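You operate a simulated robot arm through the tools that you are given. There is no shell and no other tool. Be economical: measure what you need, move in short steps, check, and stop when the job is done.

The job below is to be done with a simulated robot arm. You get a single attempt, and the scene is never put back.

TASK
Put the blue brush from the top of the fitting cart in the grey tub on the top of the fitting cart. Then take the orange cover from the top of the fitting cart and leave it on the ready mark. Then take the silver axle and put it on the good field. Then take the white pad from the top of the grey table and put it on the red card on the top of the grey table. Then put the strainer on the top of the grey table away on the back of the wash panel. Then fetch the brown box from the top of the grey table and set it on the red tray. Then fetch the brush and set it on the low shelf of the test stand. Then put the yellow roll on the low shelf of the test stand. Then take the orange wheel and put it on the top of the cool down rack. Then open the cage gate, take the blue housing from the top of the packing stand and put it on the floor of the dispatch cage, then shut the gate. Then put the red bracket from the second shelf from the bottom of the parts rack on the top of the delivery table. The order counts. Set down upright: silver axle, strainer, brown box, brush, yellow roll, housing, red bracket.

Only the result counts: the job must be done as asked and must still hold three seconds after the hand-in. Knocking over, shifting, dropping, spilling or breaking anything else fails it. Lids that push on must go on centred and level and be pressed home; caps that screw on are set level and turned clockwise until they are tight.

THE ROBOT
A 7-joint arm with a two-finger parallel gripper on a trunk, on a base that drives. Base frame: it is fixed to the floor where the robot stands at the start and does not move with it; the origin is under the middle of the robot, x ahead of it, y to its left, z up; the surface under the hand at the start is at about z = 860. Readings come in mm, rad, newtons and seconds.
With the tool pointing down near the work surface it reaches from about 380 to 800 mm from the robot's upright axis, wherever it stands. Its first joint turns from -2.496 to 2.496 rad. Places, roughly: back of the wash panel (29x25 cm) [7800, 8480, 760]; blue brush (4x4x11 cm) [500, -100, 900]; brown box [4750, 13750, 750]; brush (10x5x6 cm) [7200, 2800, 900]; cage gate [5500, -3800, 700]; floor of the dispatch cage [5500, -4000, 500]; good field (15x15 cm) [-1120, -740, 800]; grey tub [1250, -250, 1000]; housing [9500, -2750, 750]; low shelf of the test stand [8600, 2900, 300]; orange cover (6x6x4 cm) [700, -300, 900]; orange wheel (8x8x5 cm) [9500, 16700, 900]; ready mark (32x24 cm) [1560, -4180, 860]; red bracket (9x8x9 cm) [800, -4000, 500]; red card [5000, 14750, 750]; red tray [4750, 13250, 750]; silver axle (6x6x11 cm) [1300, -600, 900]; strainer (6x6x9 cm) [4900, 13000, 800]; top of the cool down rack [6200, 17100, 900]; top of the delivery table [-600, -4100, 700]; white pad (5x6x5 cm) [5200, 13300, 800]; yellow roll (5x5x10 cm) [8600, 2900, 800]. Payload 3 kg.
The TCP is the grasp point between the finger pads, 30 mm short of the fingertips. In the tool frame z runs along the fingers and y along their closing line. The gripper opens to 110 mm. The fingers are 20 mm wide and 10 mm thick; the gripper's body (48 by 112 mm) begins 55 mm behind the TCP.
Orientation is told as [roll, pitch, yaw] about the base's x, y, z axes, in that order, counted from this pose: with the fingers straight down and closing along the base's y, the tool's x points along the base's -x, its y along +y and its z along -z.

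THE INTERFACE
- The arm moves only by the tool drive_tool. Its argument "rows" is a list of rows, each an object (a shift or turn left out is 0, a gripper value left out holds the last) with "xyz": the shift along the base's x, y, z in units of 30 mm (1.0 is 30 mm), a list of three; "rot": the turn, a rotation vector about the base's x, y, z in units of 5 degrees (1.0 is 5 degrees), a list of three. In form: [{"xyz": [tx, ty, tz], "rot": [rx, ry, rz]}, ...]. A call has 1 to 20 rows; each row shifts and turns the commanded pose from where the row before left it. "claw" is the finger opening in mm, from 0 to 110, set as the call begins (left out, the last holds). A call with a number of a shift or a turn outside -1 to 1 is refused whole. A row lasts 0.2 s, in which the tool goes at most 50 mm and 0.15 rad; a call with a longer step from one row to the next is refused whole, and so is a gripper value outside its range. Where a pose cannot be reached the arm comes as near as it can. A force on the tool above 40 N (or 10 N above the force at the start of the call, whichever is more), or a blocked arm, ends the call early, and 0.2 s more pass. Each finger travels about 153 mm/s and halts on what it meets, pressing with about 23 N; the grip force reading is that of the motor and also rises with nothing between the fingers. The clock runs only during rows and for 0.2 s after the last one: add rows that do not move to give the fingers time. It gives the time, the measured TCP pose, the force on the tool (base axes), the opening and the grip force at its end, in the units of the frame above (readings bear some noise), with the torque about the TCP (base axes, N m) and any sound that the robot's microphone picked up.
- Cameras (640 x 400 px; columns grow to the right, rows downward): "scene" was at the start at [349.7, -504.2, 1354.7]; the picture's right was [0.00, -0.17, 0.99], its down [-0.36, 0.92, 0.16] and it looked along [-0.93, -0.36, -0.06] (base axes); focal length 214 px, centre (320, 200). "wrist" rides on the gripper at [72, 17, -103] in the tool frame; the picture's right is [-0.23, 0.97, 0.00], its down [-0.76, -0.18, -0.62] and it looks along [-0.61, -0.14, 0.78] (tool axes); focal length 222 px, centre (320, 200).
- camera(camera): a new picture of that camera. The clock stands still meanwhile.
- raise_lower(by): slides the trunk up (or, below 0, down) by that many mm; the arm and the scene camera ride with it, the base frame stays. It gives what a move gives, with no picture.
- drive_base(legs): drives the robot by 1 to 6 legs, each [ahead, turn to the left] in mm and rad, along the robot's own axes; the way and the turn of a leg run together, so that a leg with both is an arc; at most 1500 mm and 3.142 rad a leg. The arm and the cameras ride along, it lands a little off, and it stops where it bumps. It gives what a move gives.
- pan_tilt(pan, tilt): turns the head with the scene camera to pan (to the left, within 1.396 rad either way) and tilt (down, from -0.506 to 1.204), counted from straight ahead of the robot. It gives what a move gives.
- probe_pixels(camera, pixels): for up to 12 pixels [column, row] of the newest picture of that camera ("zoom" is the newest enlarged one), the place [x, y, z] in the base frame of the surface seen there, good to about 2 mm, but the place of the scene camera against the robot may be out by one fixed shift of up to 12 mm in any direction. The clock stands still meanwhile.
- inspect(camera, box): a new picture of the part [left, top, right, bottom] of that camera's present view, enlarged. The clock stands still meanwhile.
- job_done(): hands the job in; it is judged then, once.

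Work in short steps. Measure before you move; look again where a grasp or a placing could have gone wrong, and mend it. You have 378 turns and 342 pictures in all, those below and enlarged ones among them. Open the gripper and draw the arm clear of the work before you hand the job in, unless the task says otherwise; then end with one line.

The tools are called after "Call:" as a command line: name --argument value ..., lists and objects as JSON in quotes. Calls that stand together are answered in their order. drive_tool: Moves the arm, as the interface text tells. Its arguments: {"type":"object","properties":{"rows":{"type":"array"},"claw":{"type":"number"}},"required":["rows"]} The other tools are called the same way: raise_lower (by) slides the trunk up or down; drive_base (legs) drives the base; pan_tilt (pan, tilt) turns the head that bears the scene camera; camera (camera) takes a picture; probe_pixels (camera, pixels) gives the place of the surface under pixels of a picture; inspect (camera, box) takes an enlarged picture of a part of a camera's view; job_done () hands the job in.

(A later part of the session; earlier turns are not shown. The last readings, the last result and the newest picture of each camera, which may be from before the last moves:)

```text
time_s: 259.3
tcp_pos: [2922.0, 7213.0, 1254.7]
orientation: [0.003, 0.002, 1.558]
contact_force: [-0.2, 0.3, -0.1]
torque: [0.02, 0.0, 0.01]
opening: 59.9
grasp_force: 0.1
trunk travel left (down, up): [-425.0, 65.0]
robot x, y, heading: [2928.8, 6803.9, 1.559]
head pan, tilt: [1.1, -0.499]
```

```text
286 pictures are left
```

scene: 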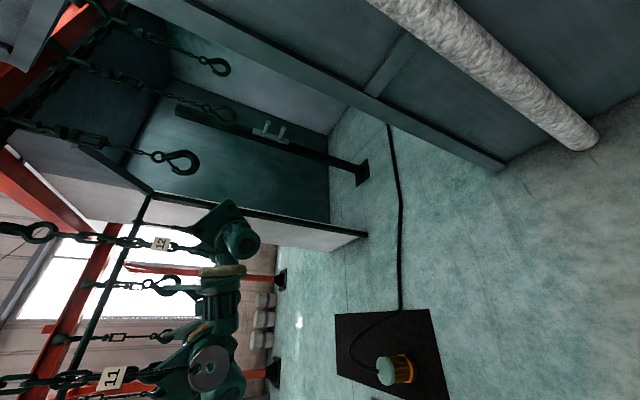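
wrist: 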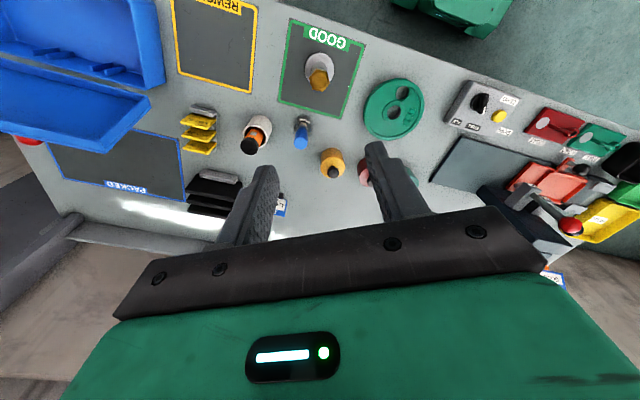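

The west side is a closed booth. I look east, between the red pump groups.

Call:
pan_tilt --pan -1.0 --tilt -0.1

Call:
camera --camera "scene"

Call:
probe_pixels --camera "scene" --pixels '[[180, 40], [210, 110], [250, 150], [330, 190], [280, 220], [240, 250], [200, 300], [300, 150], [350, 200], [380, 230], [300, 100], [320, 260]]'

```text
time_s: 261.3
tcp_pos: [2922.2, 7211.9, 1254.0]
orientation: [0.0, 0.001, 1.558]
contact_force: [-0.1, -0.3, 0.1]
torque: [0.05, 0.03, 0.0]
opening: 60.0
grasp_force: 0.1
trunk travel left (down, up): [-425.0, 65.0]
robot x, y, heading: [2930.9, 6804.5, 1.562]
head pan, tilt: [-1.0, -0.099]
```

```text
285 pictures are left
```

scene: 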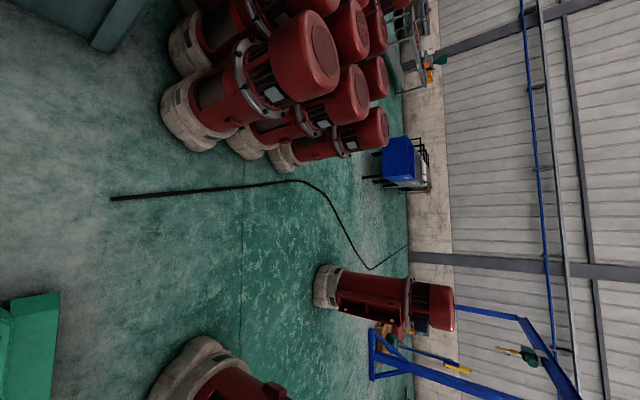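

```text
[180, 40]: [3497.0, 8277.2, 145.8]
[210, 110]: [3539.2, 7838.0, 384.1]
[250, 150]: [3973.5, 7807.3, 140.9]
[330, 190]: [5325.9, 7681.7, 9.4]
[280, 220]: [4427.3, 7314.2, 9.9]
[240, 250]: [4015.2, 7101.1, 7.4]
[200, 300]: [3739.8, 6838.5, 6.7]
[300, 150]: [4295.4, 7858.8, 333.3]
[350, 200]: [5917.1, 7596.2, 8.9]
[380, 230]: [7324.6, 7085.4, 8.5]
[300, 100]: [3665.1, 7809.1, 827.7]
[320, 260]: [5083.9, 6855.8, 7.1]
```

Wide floor opens east. I turn to heading ≈0.14 and go ~2000 mm, keeping between the foot of the near pump and the floor cable.

Call:
drive_base --legs '[[0, -1.419], [1200, 0], [870, 0]]'

Call:
pan_tilt --pan 1.0 --tilt -0.4

Call:
camera --camera "scene"

```text
time_s: 275.1
tcp_pos: [5375.0, 7149.9, 1254.4]
orientation: [0.001, 0.003, 0.138]
contact_force: [-0.3, -0.4, -0.9]
torque: [0.02, 0.0, 0.01]
opening: 59.6
grasp_force: 0.0
trunk travel left (down, up): [-425.0, 65.0]
robot x, y, heading: [4972.1, 7076.1, 0.143]
head pan, tilt: [-1.0, -0.099]
```

```text
time_s: 277.1
tcp_pos: [5375.4, 7149.8, 1254.5]
orientation: [0.002, 0.0, 0.138]
contact_force: [-0.3, -0.7, 0.7]
torque: [-0.03, -0.01, -0.02]
opening: 60.2
grasp_force: 0.0
trunk travel left (down, up): [-425.0, 65.0]
robot x, y, heading: [4973.2, 7077.5, 0.144]
head pan, tilt: [1.0, -0.4]
```

```text
284 pictures are left
```

scene: 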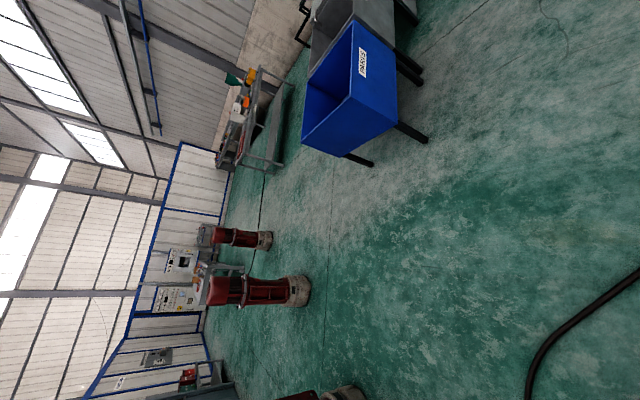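

I probe the blue tank's legs, the two lone pumps, cable, and the far floor.

Call:
probe_pixels --camera "scene" --pixels '[[428, 141], [372, 165], [305, 292], [270, 240], [355, 393], [232, 195], [530, 375], [260, 200], [235, 250], [215, 330], [282, 170], [300, 230]]'

Call:
inspect --camera "scene" --box '[80, 130, 380, 400]'

```text
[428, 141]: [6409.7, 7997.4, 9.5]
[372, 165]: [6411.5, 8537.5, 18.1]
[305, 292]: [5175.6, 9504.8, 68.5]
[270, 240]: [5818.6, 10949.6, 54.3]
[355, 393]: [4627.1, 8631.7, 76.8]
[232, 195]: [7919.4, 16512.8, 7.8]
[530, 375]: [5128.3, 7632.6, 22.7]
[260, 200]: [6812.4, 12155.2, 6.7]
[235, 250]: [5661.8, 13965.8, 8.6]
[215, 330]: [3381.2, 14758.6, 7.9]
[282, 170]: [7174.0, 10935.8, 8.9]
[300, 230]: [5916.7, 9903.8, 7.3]
```

```text
1.48 times, centred on (230, 265) of scene
```

zoom: 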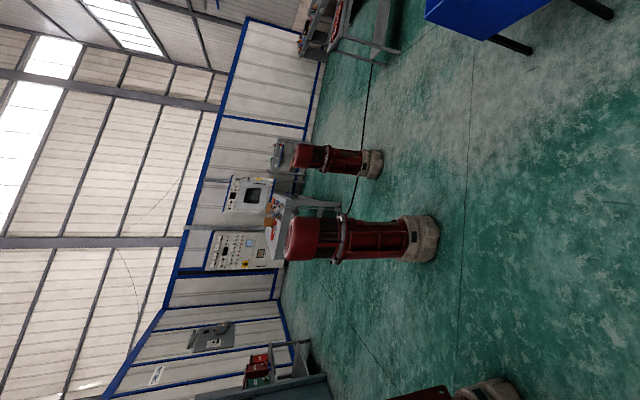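

The cable lies across every way north; it is thin (z≈15–20). I cross it heading 1.144 toward (5800,8900), carefully, checking for a bump.

Call:
drive_base --legs '[[0, 1.0], [1200, 0]]'

```text
time_s: 285.7
tcp_pos: [5639.0, 8532.8, 1255.1]
orientation: [0.001, 0.0, 1.13]
contact_force: [-0.7, -0.1, 0.6]
torque: [-0.03, -0.01, -0.02]
opening: 59.9
grasp_force: 0.1
trunk travel left (down, up): [-425.0, 65.0]
robot x, y, heading: [5479.3, 8155.2, 1.131]
head pan, tilt: [1.0, -0.4]
```

No bump. I continue toward (6450,10300), east of the pump at (5850,10950), and look again.

Call:
drive_base --legs '[[0, 0.015], [1250, 0], [1100, 0], [0, 0.42]]'

Call:
pan_tilt --pan 0 --tilt -0.506

Call:
camera --camera "scene"

Call:
pan_tilt --pan 0.9 --tilt -0.5

Call:
camera --camera "scene"

```text
time_s: 298.9
tcp_pos: [6460.7, 10700.4, 1256.2]
orientation: [0.003, 0.002, 1.553]
contact_force: [-0.7, -0.1, 0.7]
torque: [0.01, 0.0, 0.01]
opening: 59.8
grasp_force: 0.0
trunk travel left (down, up): [-425.0, 65.0]
robot x, y, heading: [6484.4, 10292.7, 1.556]
head pan, tilt: [1.0, -0.4]
```

```text
time_s: 300.1
tcp_pos: [6461.4, 10702.2, 1256.4]
orientation: [0.001, 0.001, 1.555]
contact_force: [0.1, 0.7, 0.3]
torque: [0.0, 0.02, 0.05]
opening: 60.0
grasp_force: 0.1
trunk travel left (down, up): [-425.0, 65.0]
robot x, y, heading: [6482.7, 10289.4, 1.565]
head pan, tilt: [0.0, -0.499]
```

```text
282 pictures are left
```

scene: 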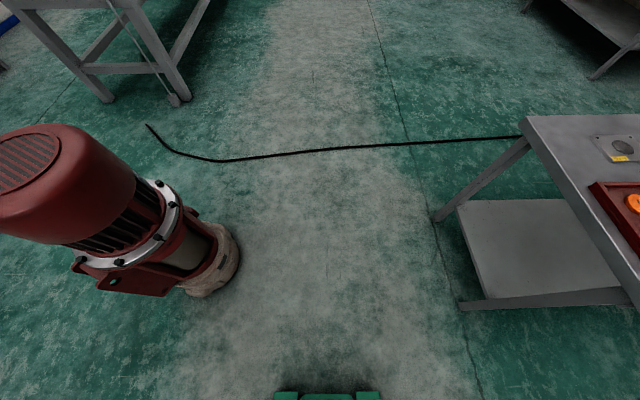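

```text
time_s: 301.3
tcp_pos: [6460.6, 10700.7, 1255.9]
orientation: [0.002, 0.002, 1.554]
contact_force: [0.3, 0.4, 0.6]
torque: [0.02, -0.01, 0.02]
opening: 59.9
grasp_force: 0.0
trunk travel left (down, up): [-425.0, 65.0]
robot x, y, heading: [6482.4, 10295.0, 1.553]
head pan, tilt: [0.901, -0.499]
```

```text
281 pictures are left
```

scene: 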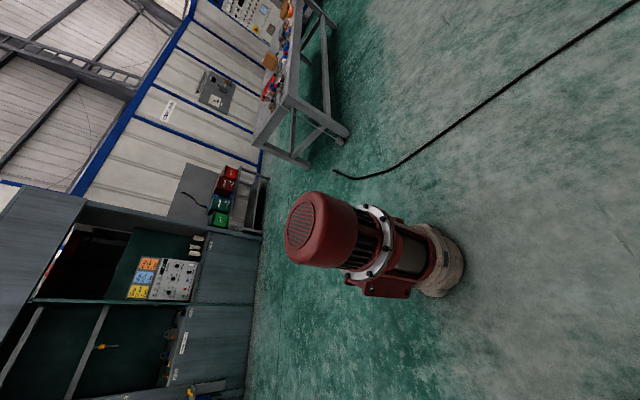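

I probe the grey table's corner and legs.

Call:
probe_pixels --camera "scene" --pixels '[[345, 140], [302, 165], [285, 98], [258, 145], [330, 112], [335, 22], [338, 172], [262, 175], [275, 60]]'

Call:
inspect --camera "scene" --box '[180, 0, 380, 200]'

```text
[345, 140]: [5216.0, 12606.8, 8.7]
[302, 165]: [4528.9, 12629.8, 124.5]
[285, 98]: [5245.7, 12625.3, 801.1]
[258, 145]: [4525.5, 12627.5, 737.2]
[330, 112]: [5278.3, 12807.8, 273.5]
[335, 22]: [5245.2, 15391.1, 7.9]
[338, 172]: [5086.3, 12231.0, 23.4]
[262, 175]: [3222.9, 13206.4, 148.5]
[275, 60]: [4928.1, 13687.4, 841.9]
```

```text
2.00 times, centred on (280, 100) of scene
```

zoom: 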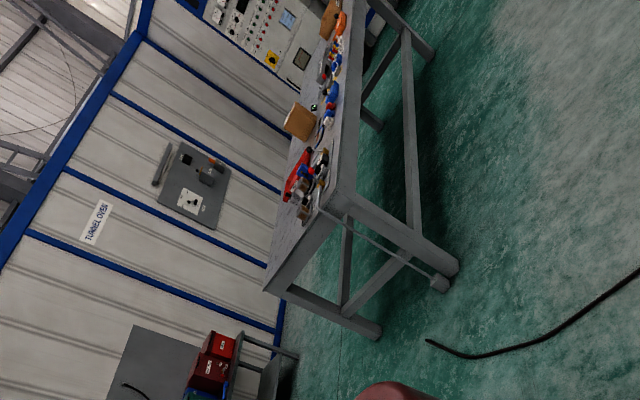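

Grey table spans x 4525–5270, y 12600–15400. I go north to y≈11690, west to x≈5545, then north along the table's east side.

Call:
drive_base --legs '[[1400, 0], [0, 1.585], [960, 0], [0, -1.571]]'

Call:
pan_tilt --pan 0.4 --tilt -0.5

Call:
camera --camera "scene"

```text
time_s: 320.8
tcp_pos: [5526.3, 12126.9, 1256.0]
orientation: [0.001, 0.001, 1.56]
contact_force: [-0.1, -0.4, -0.3]
torque: [-0.01, -0.03, 0.02]
opening: 60.0
grasp_force: 0.0
trunk travel left (down, up): [-425.0, 65.0]
robot x, y, heading: [5500.0, 11716.7, 1.571]
head pan, tilt: [0.901, -0.499]
```

```text
time_s: 321.7
tcp_pos: [5526.4, 12126.6, 1256.2]
orientation: [0.002, 0.001, 1.56]
contact_force: [0.2, 0.0, 0.6]
torque: [0.0, 0.05, -0.01]
opening: 60.3
grasp_force: 0.1
trunk travel left (down, up): [-425.0, 65.0]
robot x, y, heading: [5503.9, 11717.4, 1.566]
head pan, tilt: [0.4, -0.499]
```

```text
279 pictures are left
```

scene: 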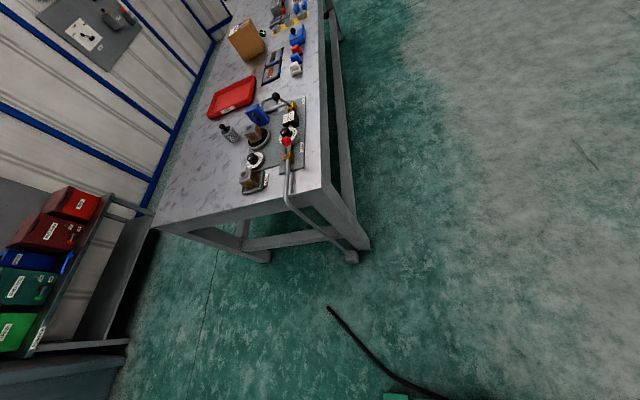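

I enlarge the table to identify the objects.

Call:
inspect --camera "scene" --box '[190, 0, 350, 200]'

Call:
probe_pixels --camera "scene" --pixels '[[368, 245], [322, 188], [230, 135], [232, 100], [245, 45], [296, 68], [296, 40], [287, 140], [260, 85], [340, 40], [258, 165]]'

```text
2.00 times, centred on (270, 100) of scene
```

zoom: 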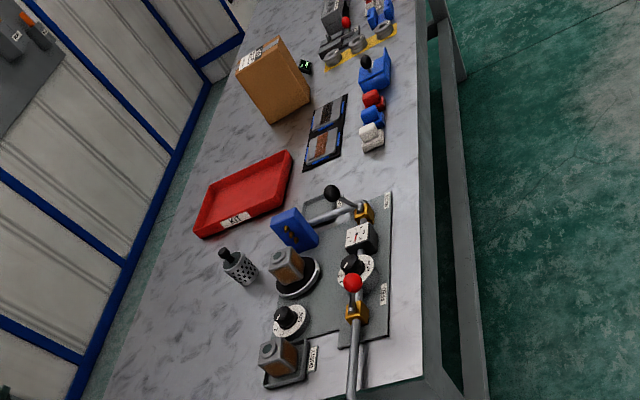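

```text
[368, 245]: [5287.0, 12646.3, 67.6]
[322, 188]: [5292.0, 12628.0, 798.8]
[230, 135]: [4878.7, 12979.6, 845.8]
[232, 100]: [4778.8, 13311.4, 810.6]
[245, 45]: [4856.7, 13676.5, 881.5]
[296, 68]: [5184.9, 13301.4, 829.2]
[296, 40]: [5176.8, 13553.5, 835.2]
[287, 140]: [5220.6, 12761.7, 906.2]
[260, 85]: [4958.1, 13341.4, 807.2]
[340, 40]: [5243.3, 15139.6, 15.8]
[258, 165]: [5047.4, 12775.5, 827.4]
```

I identify: white pad (370,137 in zoom), red KIT tray, strainer, cardboard box. I shift slightly right and advance along the table to y≈12930.

Call:
drive_base --legs '[[0, -0.1], [600, 0], [0, 0.105], [620, 0]]'

Call:
drive_tool --rows '[{"xyz": [-1, -0.2, 0]}, {"xyz": [-1, -0.2, 0]}, {"xyz": [-1, -0.2, 0]}, {"xyz": [-1, -0.2, 0]}, {"xyz": [-1, -0.2, 0]}, {"xyz": [-1, -0.2, 0]}, {"xyz": [-1, -0.2, 0]}, {"xyz": [-1, -0.2, 0]}, {"xyz": [-1, -0.2, 0]}, {"xyz": [-1, -0.2, 0]}, {"xyz": [-1, -0.2, 0]}, {"xyz": [-1, -0.2, 0]}]' --claw 90

Call:
camera --camera "wrist"

```text
time_s: 329.3
tcp_pos: [5580.5, 13352.2, 1256.0]
orientation: [0.0, 0.003, 1.566]
contact_force: [0.0, -0.3, 1.1]
torque: [0.02, 0.03, -0.03]
opening: 60.0
grasp_force: 0.1
trunk travel left (down, up): [-425.0, 65.0]
robot x, y, heading: [5559.3, 12949.8, 1.581]
head pan, tilt: [0.4, -0.499]
```

```text
time_s: 331.9
tcp_pos: [5220.7, 13282.4, 1257.0]
orientation: [0.001, 0.003, 1.564]
contact_force: [0.3, 0.5, 0.2]
torque: [-0.01, -0.01, 0.0]
opening: 90.0
grasp_force: 0.1
trunk travel left (down, up): [-425.0, 65.0]
robot x, y, heading: [5557.7, 12940.9, 1.576]
head pan, tilt: [0.4, -0.499]
```

```text
277 pictures are left
```

wrist: 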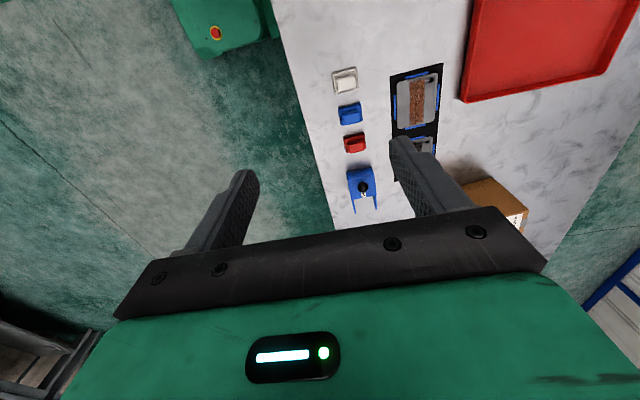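

I zoom in on the white pad at (345,80) and probe it.

Call:
inspect --camera "wrist" --box '[310, 50, 390, 130]'

Call:
probe_pixels --camera "zoom" --pixels '[[285, 180], [225, 150], [315, 145], [350, 145], [350, 195], [245, 205], [240, 215], [340, 295], [300, 260], [180, 200]]'

```text
5.00 times, centred on (350, 90) of wrist
```

zoom: 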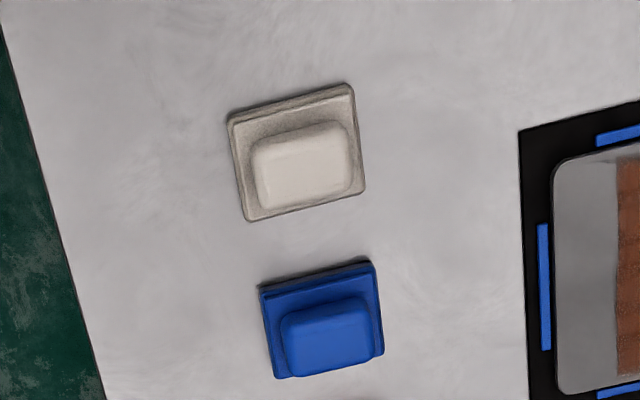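

```text
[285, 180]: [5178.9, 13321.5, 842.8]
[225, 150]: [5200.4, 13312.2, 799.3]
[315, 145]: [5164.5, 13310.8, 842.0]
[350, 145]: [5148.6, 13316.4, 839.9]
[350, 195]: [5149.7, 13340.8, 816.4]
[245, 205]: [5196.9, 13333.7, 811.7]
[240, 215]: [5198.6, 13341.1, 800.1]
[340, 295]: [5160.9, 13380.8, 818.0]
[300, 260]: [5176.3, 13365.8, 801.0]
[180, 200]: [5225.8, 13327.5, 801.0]
```

The white pad's upper block spans x 5149–5190, y≈13303–13333, z 815–842, aligned with the axes. I move above (5170,13318) and descend to z≈905.

Call:
drive_tool --rows '[{"xyz": [-0.85, 0.6, -0.2]}, {"xyz": [-0.85, 0.6, -0.2]}, {"xyz": [0, 0, -1]}, {"xyz": [0, 0, -1]}, {"xyz": [0, 0, -1]}, {"xyz": [0, 0, -1]}, {"xyz": [0, 0, -1]}, {"xyz": [0, 0, -1]}, {"xyz": [0, 0, -1]}, {"xyz": [0, 0, -1]}, {"xyz": [0, 0, -1]}, {"xyz": [0, 0, -1]}, {"xyz": [0, 0, -1]}, {"xyz": [0, 0, -0.3]}, {}]' --claw 70

Call:
camera --camera "wrist"

Call:
probe_pixels --camera "wrist" --pixels '[[318, 145], [295, 150], [340, 150], [318, 130], [318, 160], [285, 130], [350, 130]]'

```text
time_s: 335.1
tcp_pos: [5170.7, 13317.5, 904.9]
orientation: [0.001, 0.0, 1.566]
contact_force: [0.5, 0.9, -0.7]
torque: [0.01, -0.01, 0.0]
opening: 70.0
grasp_force: 0.1
trunk travel left (down, up): [-425.0, 65.0]
robot x, y, heading: [5556.6, 12947.1, 1.579]
head pan, tilt: [0.4, -0.499]
```

```text
275 pictures are left
```

wrist: 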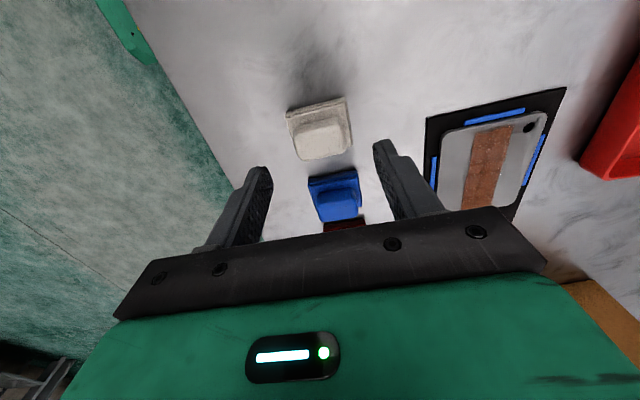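

```text
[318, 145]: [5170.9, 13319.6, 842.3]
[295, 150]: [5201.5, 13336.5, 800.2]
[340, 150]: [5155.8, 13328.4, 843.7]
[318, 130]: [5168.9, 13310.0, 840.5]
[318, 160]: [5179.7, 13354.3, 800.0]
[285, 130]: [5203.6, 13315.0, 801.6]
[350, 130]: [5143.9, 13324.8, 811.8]
```

Aligned. I lower to TCP ≈ 849 and close on the block, then lift.

Call:
drive_tool --rows '[{"xyz": [0, 0, -0.8]}, {"xyz": [0, 0, -0.8]}, {"xyz": [0, 0, -0.27]}, {}]'

Call:
drive_tool --rows '[{}, {}, {}, {}]' --claw 0

Call:
drive_tool --rows '[{"xyz": [0, 0, 0.3]}, {"xyz": [0, 0, 0.5]}, {"xyz": [0, 0, 0.8]}, {"xyz": [0, 0, 1]}, {"xyz": [0, 0, 1]}, {"xyz": [0, 0, 1]}, {"xyz": [0, 0, 1]}, {"xyz": [0, 0, 1]}, {"xyz": [0, 0, 1]}, {"xyz": [0, 0, 1]}]'

Call:
camera --camera "wrist"

```text
time_s: 336.1
tcp_pos: [5170.3, 13317.7, 849.5]
orientation: [0.001, 0.0, 1.565]
contact_force: [-0.3, -0.3, 0.3]
torque: [0.0, 0.0, 0.0]
opening: 69.8
grasp_force: 0.2
trunk travel left (down, up): [-425.0, 65.0]
robot x, y, heading: [5553.9, 12951.6, 1.574]
head pan, tilt: [0.4, -0.499]
```

```text
time_s: 337.1
tcp_pos: [5169.9, 13318.3, 849.6]
orientation: [0.003, 0.001, 1.566]
contact_force: [-0.1, -0.3, -0.5]
torque: [-0.02, -0.02, 0.01]
opening: 41.2
grasp_force: 22.7
trunk travel left (down, up): [-425.0, 65.0]
robot x, y, heading: [5555.1, 12941.9, 1.58]
head pan, tilt: [0.4, -0.499]
```

```text
time_s: 339.3
tcp_pos: [5169.2, 13317.5, 1108.4]
orientation: [0.002, 0.002, 1.564]
contact_force: [-0.3, -0.3, -1.5]
torque: [0.04, 0.0, 0.01]
opening: 41.0
grasp_force: 23.2
trunk travel left (down, up): [-425.0, 65.0]
robot x, y, heading: [5558.6, 12948.8, 1.575]
head pan, tilt: [0.4, -0.499]
```

```text
274 pictures are left
```

wrist: 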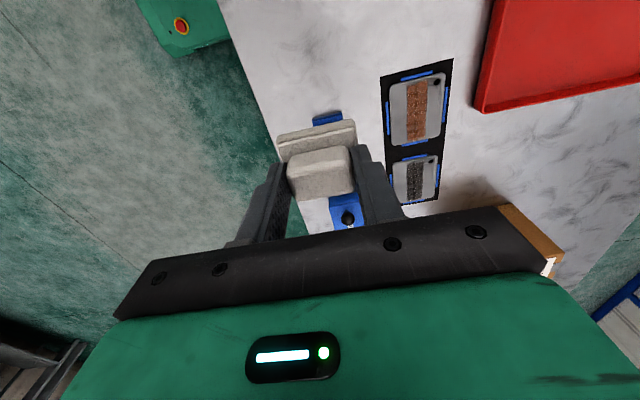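

Pad held. I raise it and drive on north 1450 mm along the table, then look for the red card.

Call:
drive_tool --rows '[{"xyz": [0.2, 0, 1]}, {"xyz": [0.2, 0, 1]}, {"xyz": [0.2, 0, 1]}, {"xyz": [0.2, 0, 1]}]'

Call:
drive_base --legs '[[0, -0.008], [1400, 0]]'

Call:
camera --camera "scene"

```text
time_s: 340.3
tcp_pos: [5193.5, 13318.4, 1228.8]
orientation: [-0.001, 0.003, 1.563]
contact_force: [0.2, 0.7, -0.2]
torque: [0.0, 0.0, -0.02]
opening: 41.0
grasp_force: 23.6
trunk travel left (down, up): [-425.0, 65.0]
robot x, y, heading: [5557.3, 12942.6, 1.579]
head pan, tilt: [0.4, -0.499]
```

```text
time_s: 347.6
tcp_pos: [5189.4, 14721.1, 1227.4]
orientation: [0.001, 0.0, 1.565]
contact_force: [-0.3, -0.1, -1.0]
torque: [-0.01, -0.01, 0.0]
opening: 41.1
grasp_force: 23.4
trunk travel left (down, up): [-425.0, 65.0]
robot x, y, heading: [5555.6, 14351.6, 1.576]
head pan, tilt: [0.4, -0.499]
```

```text
273 pictures are left
```

scene: 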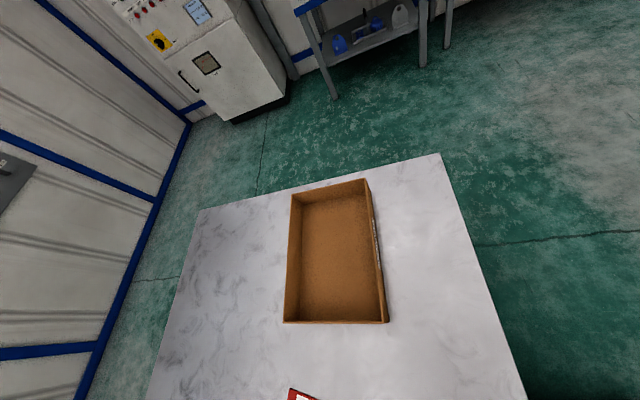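

The red card is below the view at (300,395). I tilt the head to look straight down and take the wrist view.

Call:
pan_tilt --pan 0.3 --tilt 0.0

Call:
camera --camera "scene"

Call:
camera --camera "wrist"

```text
time_s: 348.5
tcp_pos: [5188.9, 14720.7, 1228.2]
orientation: [0.002, 0.002, 1.567]
contact_force: [0.2, 0.3, -0.3]
torque: [-0.01, -0.01, -0.03]
opening: 41.0
grasp_force: 23.5
trunk travel left (down, up): [-425.0, 65.0]
robot x, y, heading: [5554.0, 14344.9, 1.579]
head pan, tilt: [0.3, 0.0]
```

```text
272 pictures are left
```

scene: 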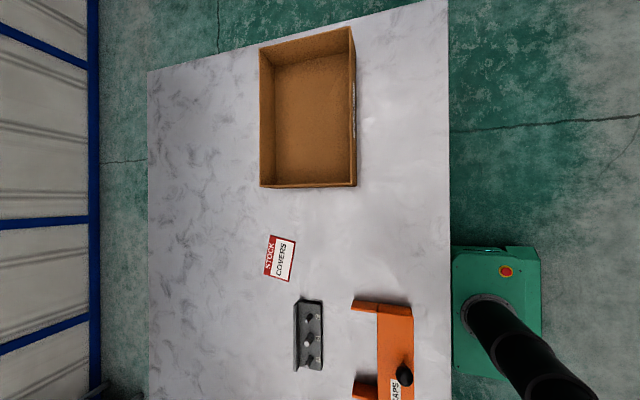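

```text
271 pictures are left
```

wrist: 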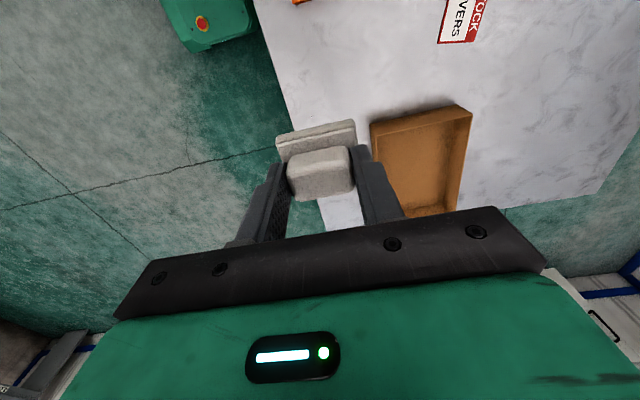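

The "STOCK COVERS" card with red border is at (280,258). I zoom and probe it.

Call:
inspect --camera "scene" --box '[230, 210, 330, 310]'

Call:
probe_pixels --camera "scene" --pixels '[[271, 237], [296, 241], [288, 280], [265, 275], [280, 258], [300, 258], [250, 258], [310, 310], [260, 187], [354, 187]]'

```text
4.00 times, centred on (280, 260) of scene
```

zoom: 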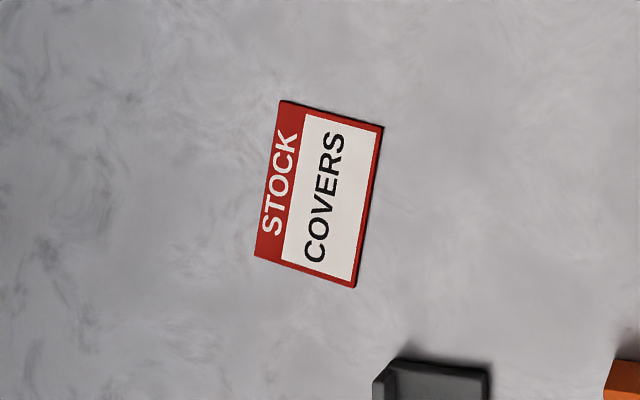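

```text
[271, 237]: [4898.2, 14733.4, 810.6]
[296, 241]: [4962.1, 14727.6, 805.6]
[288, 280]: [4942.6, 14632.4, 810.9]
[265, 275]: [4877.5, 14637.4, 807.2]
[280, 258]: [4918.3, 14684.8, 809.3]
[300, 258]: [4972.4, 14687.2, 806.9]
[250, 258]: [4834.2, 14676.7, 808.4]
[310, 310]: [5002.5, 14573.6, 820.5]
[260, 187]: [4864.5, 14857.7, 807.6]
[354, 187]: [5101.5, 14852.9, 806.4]
```

The card lies flat at about (4919,14683), turned ~12°. I move the hand to just south-east of it and re-measure with the wrist camera.

Call:
drive_tool --rows '[{"xyz": [-1, -0.3, 0]}, {"xyz": [-1, -0.3, 0]}, {"xyz": [-1, -0.3, 0]}, {"xyz": [-1, -0.3, 0]}, {"xyz": [-1, -0.3, 0]}, {"xyz": [-1, -0.3, 0]}, {"xyz": [-1, -0.3, 0]}, {"xyz": [-1, -0.3, 0]}]'

Call:
camera --camera "wrist"

```text
time_s: 350.3
tcp_pos: [4951.3, 14649.9, 1229.0]
orientation: [0.001, 0.003, 1.565]
contact_force: [0.1, 0.4, -0.8]
torque: [-0.01, 0.0, 0.01]
opening: 40.9
grasp_force: 22.8
trunk travel left (down, up): [-425.0, 65.0]
robot x, y, heading: [5554.1, 14350.0, 1.582]
head pan, tilt: [0.3, 0.0]
```

```text
269 pictures are left
```

wrist: 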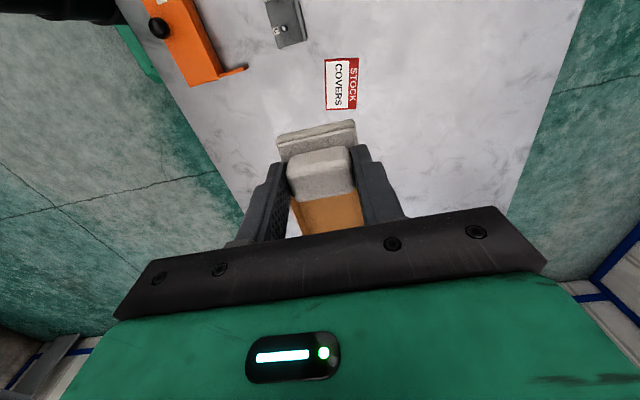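

Call:
probe_pixels --camera "wrist" --pixels '[[325, 61], [357, 58], [328, 110], [355, 108], [341, 84], [320, 85], [365, 85]]'

```text
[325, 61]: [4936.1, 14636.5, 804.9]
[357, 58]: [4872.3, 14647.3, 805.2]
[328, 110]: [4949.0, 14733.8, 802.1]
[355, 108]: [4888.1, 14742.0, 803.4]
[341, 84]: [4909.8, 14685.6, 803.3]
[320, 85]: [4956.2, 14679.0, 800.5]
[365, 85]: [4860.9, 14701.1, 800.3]
```

Card centre ≈ (4911,14690), turned -8.6°, top z ≈803. I move over it with that turn and lower to 25 mm above.

Call:
drive_tool --rows '[{"xyz": [-0.66, 0.67, -0.5], "rot": [0, 0, -0.85]}, {"xyz": [-0.66, 0.67, -0.5], "rot": [0, 0, -0.85]}, {"xyz": [0, 0, -1]}, {"xyz": [0, 0, -1]}, {"xyz": [0, 0, -1]}, {"xyz": [0, 0, -1]}, {"xyz": [0, 0, -1]}, {"xyz": [0, 0, -1]}, {"xyz": [0, 0, -1]}, {"xyz": [0, 0, -1]}, {"xyz": [0, 0, -1]}, {"xyz": [0, 0, -1]}, {"xyz": [0, 0, -0.7]}, {}]'

Call:
camera --camera "wrist"

```text
time_s: 353.3
tcp_pos: [4910.0, 14689.4, 876.4]
orientation: [0.002, 0.002, 1.417]
contact_force: [-0.1, -0.5, -1.9]
torque: [0.01, 0.0, -0.03]
opening: 41.1
grasp_force: 22.8
trunk travel left (down, up): [-425.0, 65.0]
robot x, y, heading: [5552.4, 14345.7, 1.58]
head pan, tilt: [0.3, 0.0]
```

```text
268 pictures are left
```

wrist: 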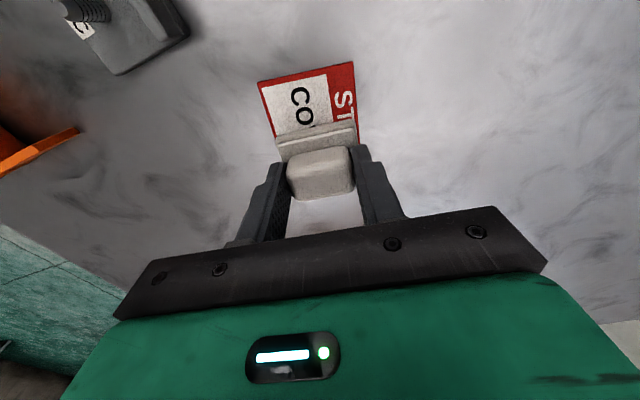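

Aligned with the card. I lower to contact and release.

Call:
drive_tool --rows '[{"xyz": [0, 0, -0.3]}, {"xyz": [0, 0, -0.3]}, {"xyz": [0, 0, -0.13]}, {"xyz": [0, 0, -0.05]}, {}]'

Call:
drive_tool --rows '[{}, {}]' --claw 75

Call:
drive_tool --rows '[{"xyz": [0, 0, 0.5]}, {"xyz": [0, 0, 1]}, {"xyz": [0, 0, 1]}, {"xyz": [0, 0, 1]}, {"xyz": [0, 0, 1]}, {"xyz": [0, 0, 1]}, {"xyz": [0, 0, 1]}, {"xyz": [0, 0, 1]}, {"xyz": [0, 0, 1]}, {"xyz": [0, 0, 1]}, {"xyz": [0, 0, 1]}, {"xyz": [0, 0, 1]}]'

Call:
camera --camera "wrist"

```text
time_s: 354.5
tcp_pos: [4910.2, 14689.1, 852.7]
orientation: [0.002, 0.002, 1.417]
contact_force: [-0.1, -0.4, -0.6]
torque: [-0.02, 0.01, 0.0]
opening: 40.9
grasp_force: 23.0
trunk travel left (down, up): [-425.0, 65.0]
robot x, y, heading: [5555.3, 14347.1, 1.581]
head pan, tilt: [0.3, 0.0]
```

```text
time_s: 355.1
tcp_pos: [4909.0, 14688.5, 854.1]
orientation: [0.001, 0.002, 1.416]
contact_force: [0.5, -0.1, -0.4]
torque: [-0.01, -0.02, 0.0]
opening: 75.2
grasp_force: 0.1
trunk travel left (down, up): [-425.0, 65.0]
robot x, y, heading: [5558.7, 14349.3, 1.58]
head pan, tilt: [0.3, 0.0]
```

```text
time_s: 357.7
tcp_pos: [4909.3, 14688.6, 1197.6]
orientation: [-0.001, 0.002, 1.415]
contact_force: [0.2, -1.0, -0.2]
torque: [0.0, 0.0, 0.01]
opening: 75.0
grasp_force: 0.3
trunk travel left (down, up): [-425.0, 65.0]
robot x, y, heading: [5554.7, 14349.4, 1.582]
head pan, tilt: [0.3, 0.0]
```

```text
267 pictures are left
```

wrist: 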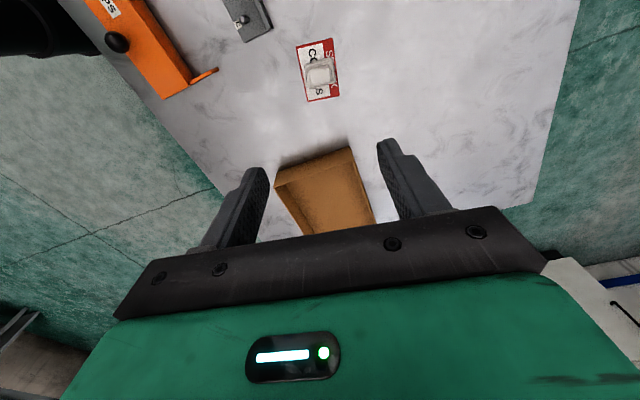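

The pad sits on the card. Now the strainer near (4872,12986): I draw the hand in, square the yaw, and reverse 1500 mm along the table.

Call:
drive_tool --rows '[{"xyz": [1, 0, 0.3], "rot": [0, 0, 0.85]}, {"xyz": [1, 0, 0.3], "rot": [0, 0, 0.85]}, {"xyz": [1, 0, 0.3]}, {"xyz": [1, 0, 0]}, {"xyz": [1, 0, 0]}, {"xyz": [1, 0, 0]}]'

Call:
drive_base --legs '[[0, -0.009], [-1500, 0]]'

Call:
drive_tool --rows '[{"xyz": [-1, -1, 0]}, {"xyz": [-1, -1, 0]}, {"xyz": [-1, -1, 0]}, {"xyz": [-1, -1, 0]}, {"xyz": [-1, -1, 0]}, {"xyz": [-0.9, -1, 0]}, {"xyz": [0, -1, 0]}, {"xyz": [0, -1, 0]}]'

Call:
camera --camera "wrist"

```text
time_s: 359.1
tcp_pos: [5091.3, 14688.3, 1224.8]
orientation: [0.003, 0.002, 1.567]
contact_force: [-0.4, 0.2, -0.2]
torque: [0.0, -0.02, 0.0]
opening: 74.9
grasp_force: 0.2
trunk travel left (down, up): [-425.0, 65.0]
robot x, y, heading: [5558.0, 14346.3, 1.58]
head pan, tilt: [0.3, 0.0]
```

```text
time_s: 366.9
tcp_pos: [5097.4, 13182.7, 1226.0]
orientation: [0.002, 0.001, 1.573]
contact_force: [-0.8, -0.8, 0.2]
torque: [-0.02, -0.03, 0.02]
opening: 75.1
grasp_force: 0.1
trunk travel left (down, up): [-425.0, 65.0]
robot x, y, heading: [5565.9, 12842.3, 1.579]
head pan, tilt: [0.3, 0.0]
```

```text
time_s: 368.7
tcp_pos: [4921.0, 12942.8, 1226.0]
orientation: [0.001, 0.003, 1.572]
contact_force: [-0.6, -0.1, 0.3]
torque: [0.0, -0.03, -0.03]
opening: 74.9
grasp_force: 0.1
trunk travel left (down, up): [-425.0, 65.0]
robot x, y, heading: [5562.4, 12846.1, 1.584]
head pan, tilt: [0.3, 0.0]
```

```text
266 pictures are left
```

wrist: 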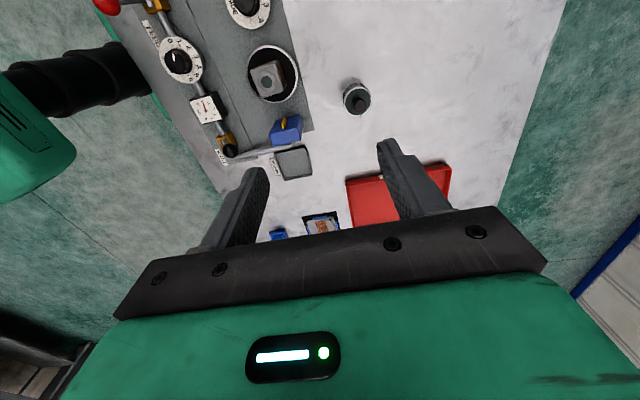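

Call:
inspect --camera "wrist" --box '[320, 65, 400, 125]'

Call:
probe_pixels --camera "zoom" --pixels '[[285, 215], [305, 250], [320, 260], [270, 210], [370, 210], [200, 200], [440, 200], [300, 130], [190, 180], [305, 310]]'

```text
6.67 times, centred on (360, 95) of wrist
```

zoom: 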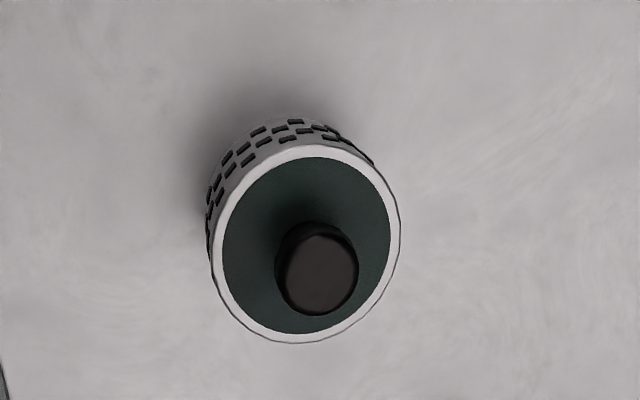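

```text
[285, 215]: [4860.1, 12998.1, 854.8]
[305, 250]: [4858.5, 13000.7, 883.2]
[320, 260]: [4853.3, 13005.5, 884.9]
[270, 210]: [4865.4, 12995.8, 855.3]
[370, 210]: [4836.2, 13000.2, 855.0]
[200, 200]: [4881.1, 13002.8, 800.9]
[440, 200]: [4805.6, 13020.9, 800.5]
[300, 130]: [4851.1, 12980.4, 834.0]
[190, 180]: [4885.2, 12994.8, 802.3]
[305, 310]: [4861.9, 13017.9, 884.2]
```

Strainer body is ~52 mm wide, z 800–856, with a knob to 884, centred near (4856,13004). I go over it to z≈960 and re-measure.

Call:
drive_tool --rows '[{"xyz": [-0.72, 0.68, -0.5]}, {"xyz": [-0.72, 0.68, -0.5]}, {"xyz": [-0.72, 0.68, -0.5]}, {"xyz": [0, 0, -1]}, {"xyz": [0, 0, -1]}, {"xyz": [0, 0, -1]}, {"xyz": [0, 0, -1]}, {"xyz": [0, 0, -1]}, {"xyz": [0, 0, -1]}, {"xyz": [0, 0, -1]}, {}]' --claw 100

Call:
camera --camera "wrist"

```text
time_s: 371.1
tcp_pos: [4856.7, 13003.7, 971.4]
orientation: [0.003, 0.001, 1.572]
contact_force: [0.4, -0.2, -0.4]
torque: [-0.02, 0.01, -0.01]
opening: 100.0
grasp_force: 0.1
trunk travel left (down, up): [-425.0, 65.0]
robot x, y, heading: [5563.5, 12845.0, 1.584]
head pan, tilt: [0.3, 0.0]
```

```text
264 pictures are left
```

wrist: 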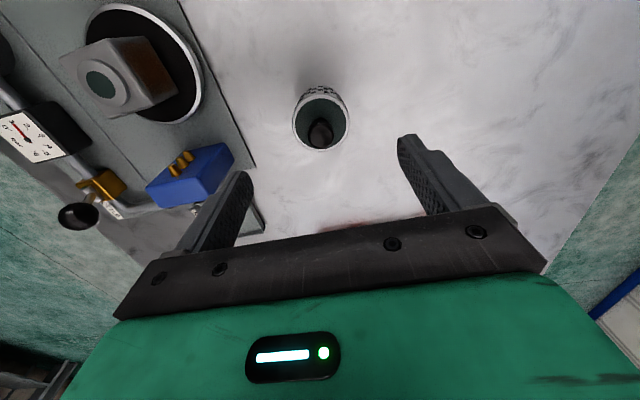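

Call:
probe_pixels --camera "wrist" --pixels '[[297, 120], [344, 120], [320, 146], [320, 98], [321, 131], [321, 92], [310, 130], [332, 133]]'

```text
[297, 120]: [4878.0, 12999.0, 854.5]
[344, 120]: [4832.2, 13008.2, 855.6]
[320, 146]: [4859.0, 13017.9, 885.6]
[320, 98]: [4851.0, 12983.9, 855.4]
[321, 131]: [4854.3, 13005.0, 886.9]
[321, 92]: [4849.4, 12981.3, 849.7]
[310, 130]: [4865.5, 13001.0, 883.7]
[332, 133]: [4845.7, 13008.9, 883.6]
```

Centre confirmed (4855,13005). I open 80, lower to TCP ≈ 845 and close on the body.

Call:
drive_tool --rows '[{"xyz": [-0.04, 0.05, -0.9]}, {"xyz": [0, 0, -0.9]}, {"xyz": [0, 0, -0.9]}, {"xyz": [0, 0, -0.9]}, {"xyz": [0, 0, -0.6]}, {}]' --claw 80

Call:
drive_tool --rows '[{}, {}, {}, {}]' --claw 0

Call:
drive_tool --rows '[{"xyz": [0, 0, 0.3]}, {"xyz": [0, 0, 0.5]}, {"xyz": [0, 0, 0.8]}, {"xyz": [0, 0, 1]}, {"xyz": [0, 0, 1]}, {"xyz": [0, 0, 1]}, {"xyz": [0, 0, 1]}, {"xyz": [0, 0, 1]}, {"xyz": [0, 0, 1]}, {"xyz": [0, 0, 1]}, {"xyz": [0, 0, 1]}, {"xyz": [0, 0, 1]}, {"xyz": [0, 0, 1]}, {"xyz": [0, 0, 1]}]'

Call:
camera --camera "wrist"

```text
time_s: 372.5
tcp_pos: [4854.9, 13005.6, 845.1]
orientation: [0.002, 0.001, 1.572]
contact_force: [-0.1, 0.2, -0.1]
torque: [0.03, -0.03, 0.02]
opening: 80.0
grasp_force: 0.1
trunk travel left (down, up): [-425.0, 65.0]
robot x, y, heading: [5563.3, 12843.9, 1.584]
head pan, tilt: [0.3, 0.0]
```

```text
time_s: 373.5
tcp_pos: [4855.5, 13005.3, 845.0]
orientation: [0.002, 0.002, 1.572]
contact_force: [0.0, 0.0, 2.1]
torque: [0.03, 0.09, -0.01]
opening: 56.9
grasp_force: 23.3
trunk travel left (down, up): [-425.0, 65.0]
robot x, y, heading: [5563.7, 12847.2, 1.583]
head pan, tilt: [0.3, 0.0]
```

```text
time_s: 376.5
tcp_pos: [4856.5, 13006.2, 1202.9]
orientation: [0.001, 0.001, 1.572]
contact_force: [0.7, -0.8, -1.5]
torque: [-0.05, 0.08, -0.03]
opening: 56.8
grasp_force: 23.2
out of reach, approached as far as the arm can: row 14
trunk travel left (down, up): [-425.0, 65.0]
robot x, y, heading: [5565.7, 12844.8, 1.585]
head pan, tilt: [0.3, 0.0]
```

```text
263 pictures are left
```

wrist: 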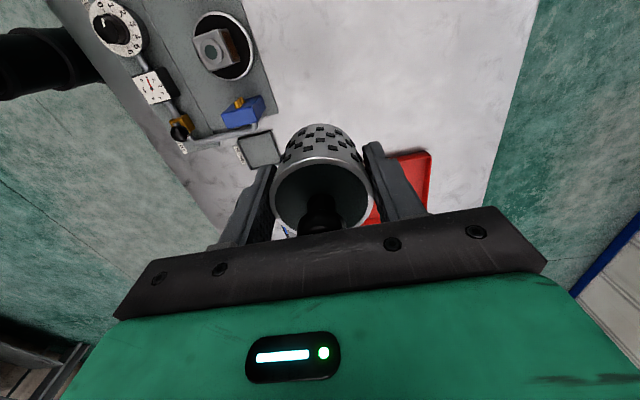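

The strainer is held. I bring the hand round to the robot's front, then reverse out south of the table and look toward the wash panel.

Call:
drive_tool --rows '[{"xyz": [1, 0.35, 0]}, {"xyz": [1, 0.35, 0]}, {"xyz": [1, 0.35, 0]}, {"xyz": [1, 0.35, 0]}, {"xyz": [1, 0.35, 0.2]}, {"xyz": [1, 0.35, 0.2]}, {"xyz": [1, 0.35, 0.2]}, {"xyz": [1, 0.35, 0.2]}, {"xyz": [1, 0.35, 0.2]}, {"xyz": [1, 0.35, 0.2]}, {"xyz": [1, 0.35, 0]}, {"xyz": [1, 0.35, 0]}, {"xyz": [1, 0.35, 0]}, {"xyz": [1, 0.35, 0]}, {"xyz": [1, 0.5, 0]}, {"xyz": [1, 0.5, 0]}, {"xyz": [1, 0.5, 0]}, {"xyz": [1, 0.5, 0]}, {"xyz": [1, 0.5, 0]}, {"xyz": [1, 0.5, 0]}]'

Call:
drive_base --legs '[[-1150, 0], [0, -1.585], [1000, 0], [0, -1.571]]'

Call:
pan_tilt --pan 0.2 --tilt -0.506

Call:
camera --camera "scene"

```text
time_s: 380.7
tcp_pos: [5455.8, 13243.4, 1239.7]
orientation: [0.001, 0.003, 1.573]
contact_force: [0.2, 0.5, -1.7]
torque: [0.0, -0.06, -0.02]
opening: 57.0
grasp_force: 22.8
trunk travel left (down, up): [-425.0, 65.0]
robot x, y, heading: [5562.6, 12847.7, 1.583]
head pan, tilt: [0.3, 0.0]
```

```text
time_s: 399.4
tcp_pos: [6657.6, 11266.5, 1238.5]
orientation: [0.001, 0.004, -1.633]
contact_force: [-0.1, 0.3, -0.7]
torque: [0.01, -0.03, 0.01]
opening: 57.0
grasp_force: 23.0
trunk travel left (down, up): [-425.0, 65.0]
robot x, y, heading: [6632.6, 11667.5, -1.606]
head pan, tilt: [0.3, 0.0]
stopped in leg 4: the robot was blocked; the commanded pose is now the measured one
```

```text
time_s: 400.4
tcp_pos: [6657.8, 11266.4, 1240.1]
orientation: [0.001, 0.003, -1.634]
contact_force: [-0.2, 0.4, -1.3]
torque: [0.01, 0.04, 0.01]
opening: 56.8
grasp_force: 22.7
trunk travel left (down, up): [-425.0, 65.0]
robot x, y, heading: [6630.6, 11667.2, -1.609]
head pan, tilt: [0.201, -0.499]
```

```text
262 pictures are left
```

scene: 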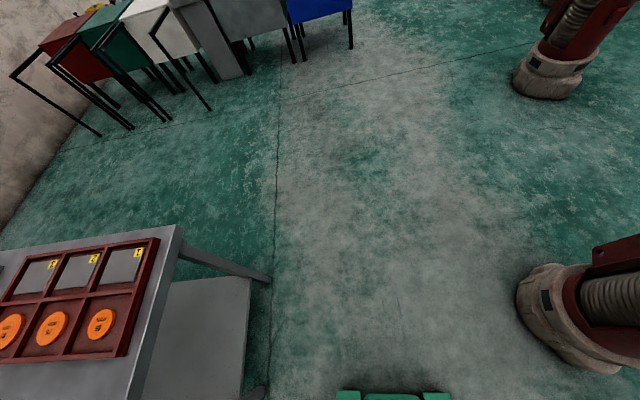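

The turn was stopped by a touch, likely the east table's leg. I probe it and the way south.

Call:
probe_pixels --camera "scene" --pixels '[[180, 230], [130, 398], [262, 392], [268, 280], [520, 280], [355, 45], [303, 60], [515, 85], [210, 110], [250, 280]]'

Call:
pan_tilt --pan 0.8 --tilt 0.3

Call:
camera --camera "scene"

```text
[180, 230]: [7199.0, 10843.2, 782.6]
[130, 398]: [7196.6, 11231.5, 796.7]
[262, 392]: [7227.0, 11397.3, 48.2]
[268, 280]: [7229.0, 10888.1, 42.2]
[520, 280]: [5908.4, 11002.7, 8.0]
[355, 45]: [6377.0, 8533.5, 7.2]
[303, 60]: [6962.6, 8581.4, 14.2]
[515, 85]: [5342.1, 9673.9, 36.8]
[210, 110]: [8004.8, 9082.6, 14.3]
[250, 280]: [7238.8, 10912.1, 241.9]
```

```text
time_s: 401.5
tcp_pos: [6659.0, 11266.0, 1239.6]
orientation: [0.0, 0.002, -1.633]
contact_force: [-0.2, 0.2, -1.1]
torque: [0.03, -0.01, -0.05]
opening: 56.9
grasp_force: 23.0
trunk travel left (down, up): [-425.0, 65.0]
robot x, y, heading: [6629.6, 11667.1, -1.605]
head pan, tilt: [0.799, 0.3]
```

```text
261 pictures are left
```

scene: 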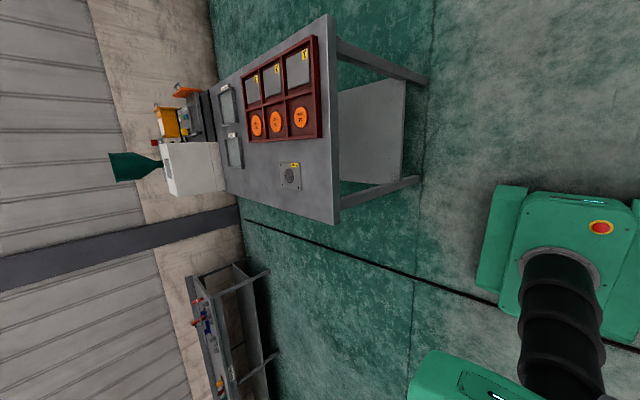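

The table legs (x≥7227) weren't touched; probably the floor cable. The hand feels no force. I drive south to y≈9900 and look at the wash panel.

Call:
drive_base --legs '[[1200, 0], [560, 0]]'

Call:
pan_tilt --pan 0.5 --tilt -0.506

Call:
camera --camera "scene"

```text
time_s: 410.3
tcp_pos: [6614.1, 9518.5, 1240.1]
orientation: [0.0, 0.001, -1.618]
contact_force: [0.8, 0.5, -0.7]
torque: [0.0, 0.01, 0.0]
opening: 56.9
grasp_force: 22.6
trunk travel left (down, up): [-425.0, 65.0]
robot x, y, heading: [6587.2, 9918.3, -1.589]
head pan, tilt: [0.799, 0.3]
```

```text
time_s: 411.5
tcp_pos: [6613.8, 9519.0, 1239.9]
orientation: [-0.001, 0.002, -1.619]
contact_force: [-0.9, -0.5, -1.5]
torque: [0.02, 0.01, 0.0]
opening: 56.9
grasp_force: 22.4
trunk travel left (down, up): [-425.0, 65.0]
robot x, y, heading: [6579.5, 9916.9, -1.588]
head pan, tilt: [0.499, -0.499]
```

```text
260 pictures are left
```

scene: 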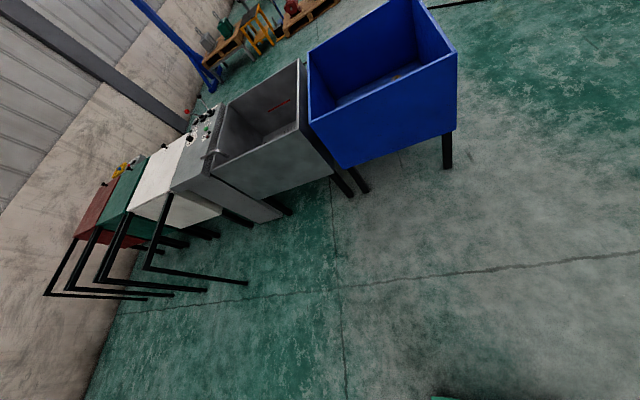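

I enlarge the wash panel region.

Call:
inspect --camera "scene" --box '[60, 40, 340, 240]'

Call:
probe_pixels --camera "scene" --pixels '[[190, 185], [210, 165], [200, 140], [218, 105], [300, 65], [310, 130], [215, 183], [282, 210], [160, 190], [248, 283], [120, 215], [350, 192]]'

```text
2.00 times, centred on (200, 140) of scene
```

zoom: 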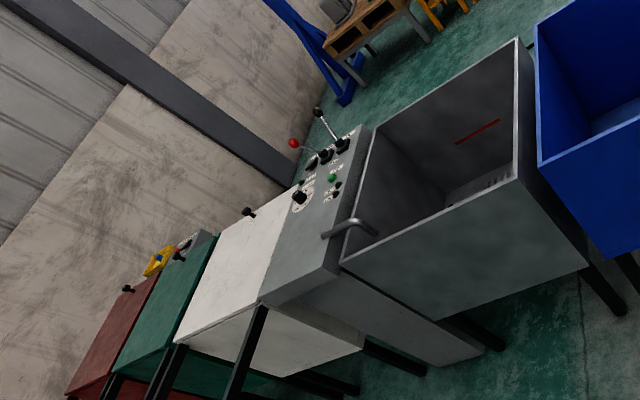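

```text
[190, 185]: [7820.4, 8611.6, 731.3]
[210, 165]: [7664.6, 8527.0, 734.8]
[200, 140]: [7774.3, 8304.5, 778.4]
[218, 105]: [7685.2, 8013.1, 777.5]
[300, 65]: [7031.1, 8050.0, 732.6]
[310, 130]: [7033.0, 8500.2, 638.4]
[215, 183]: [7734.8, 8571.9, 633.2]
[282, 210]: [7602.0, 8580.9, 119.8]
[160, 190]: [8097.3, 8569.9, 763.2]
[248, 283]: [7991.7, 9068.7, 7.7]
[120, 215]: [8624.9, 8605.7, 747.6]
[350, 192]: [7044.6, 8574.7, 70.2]
```

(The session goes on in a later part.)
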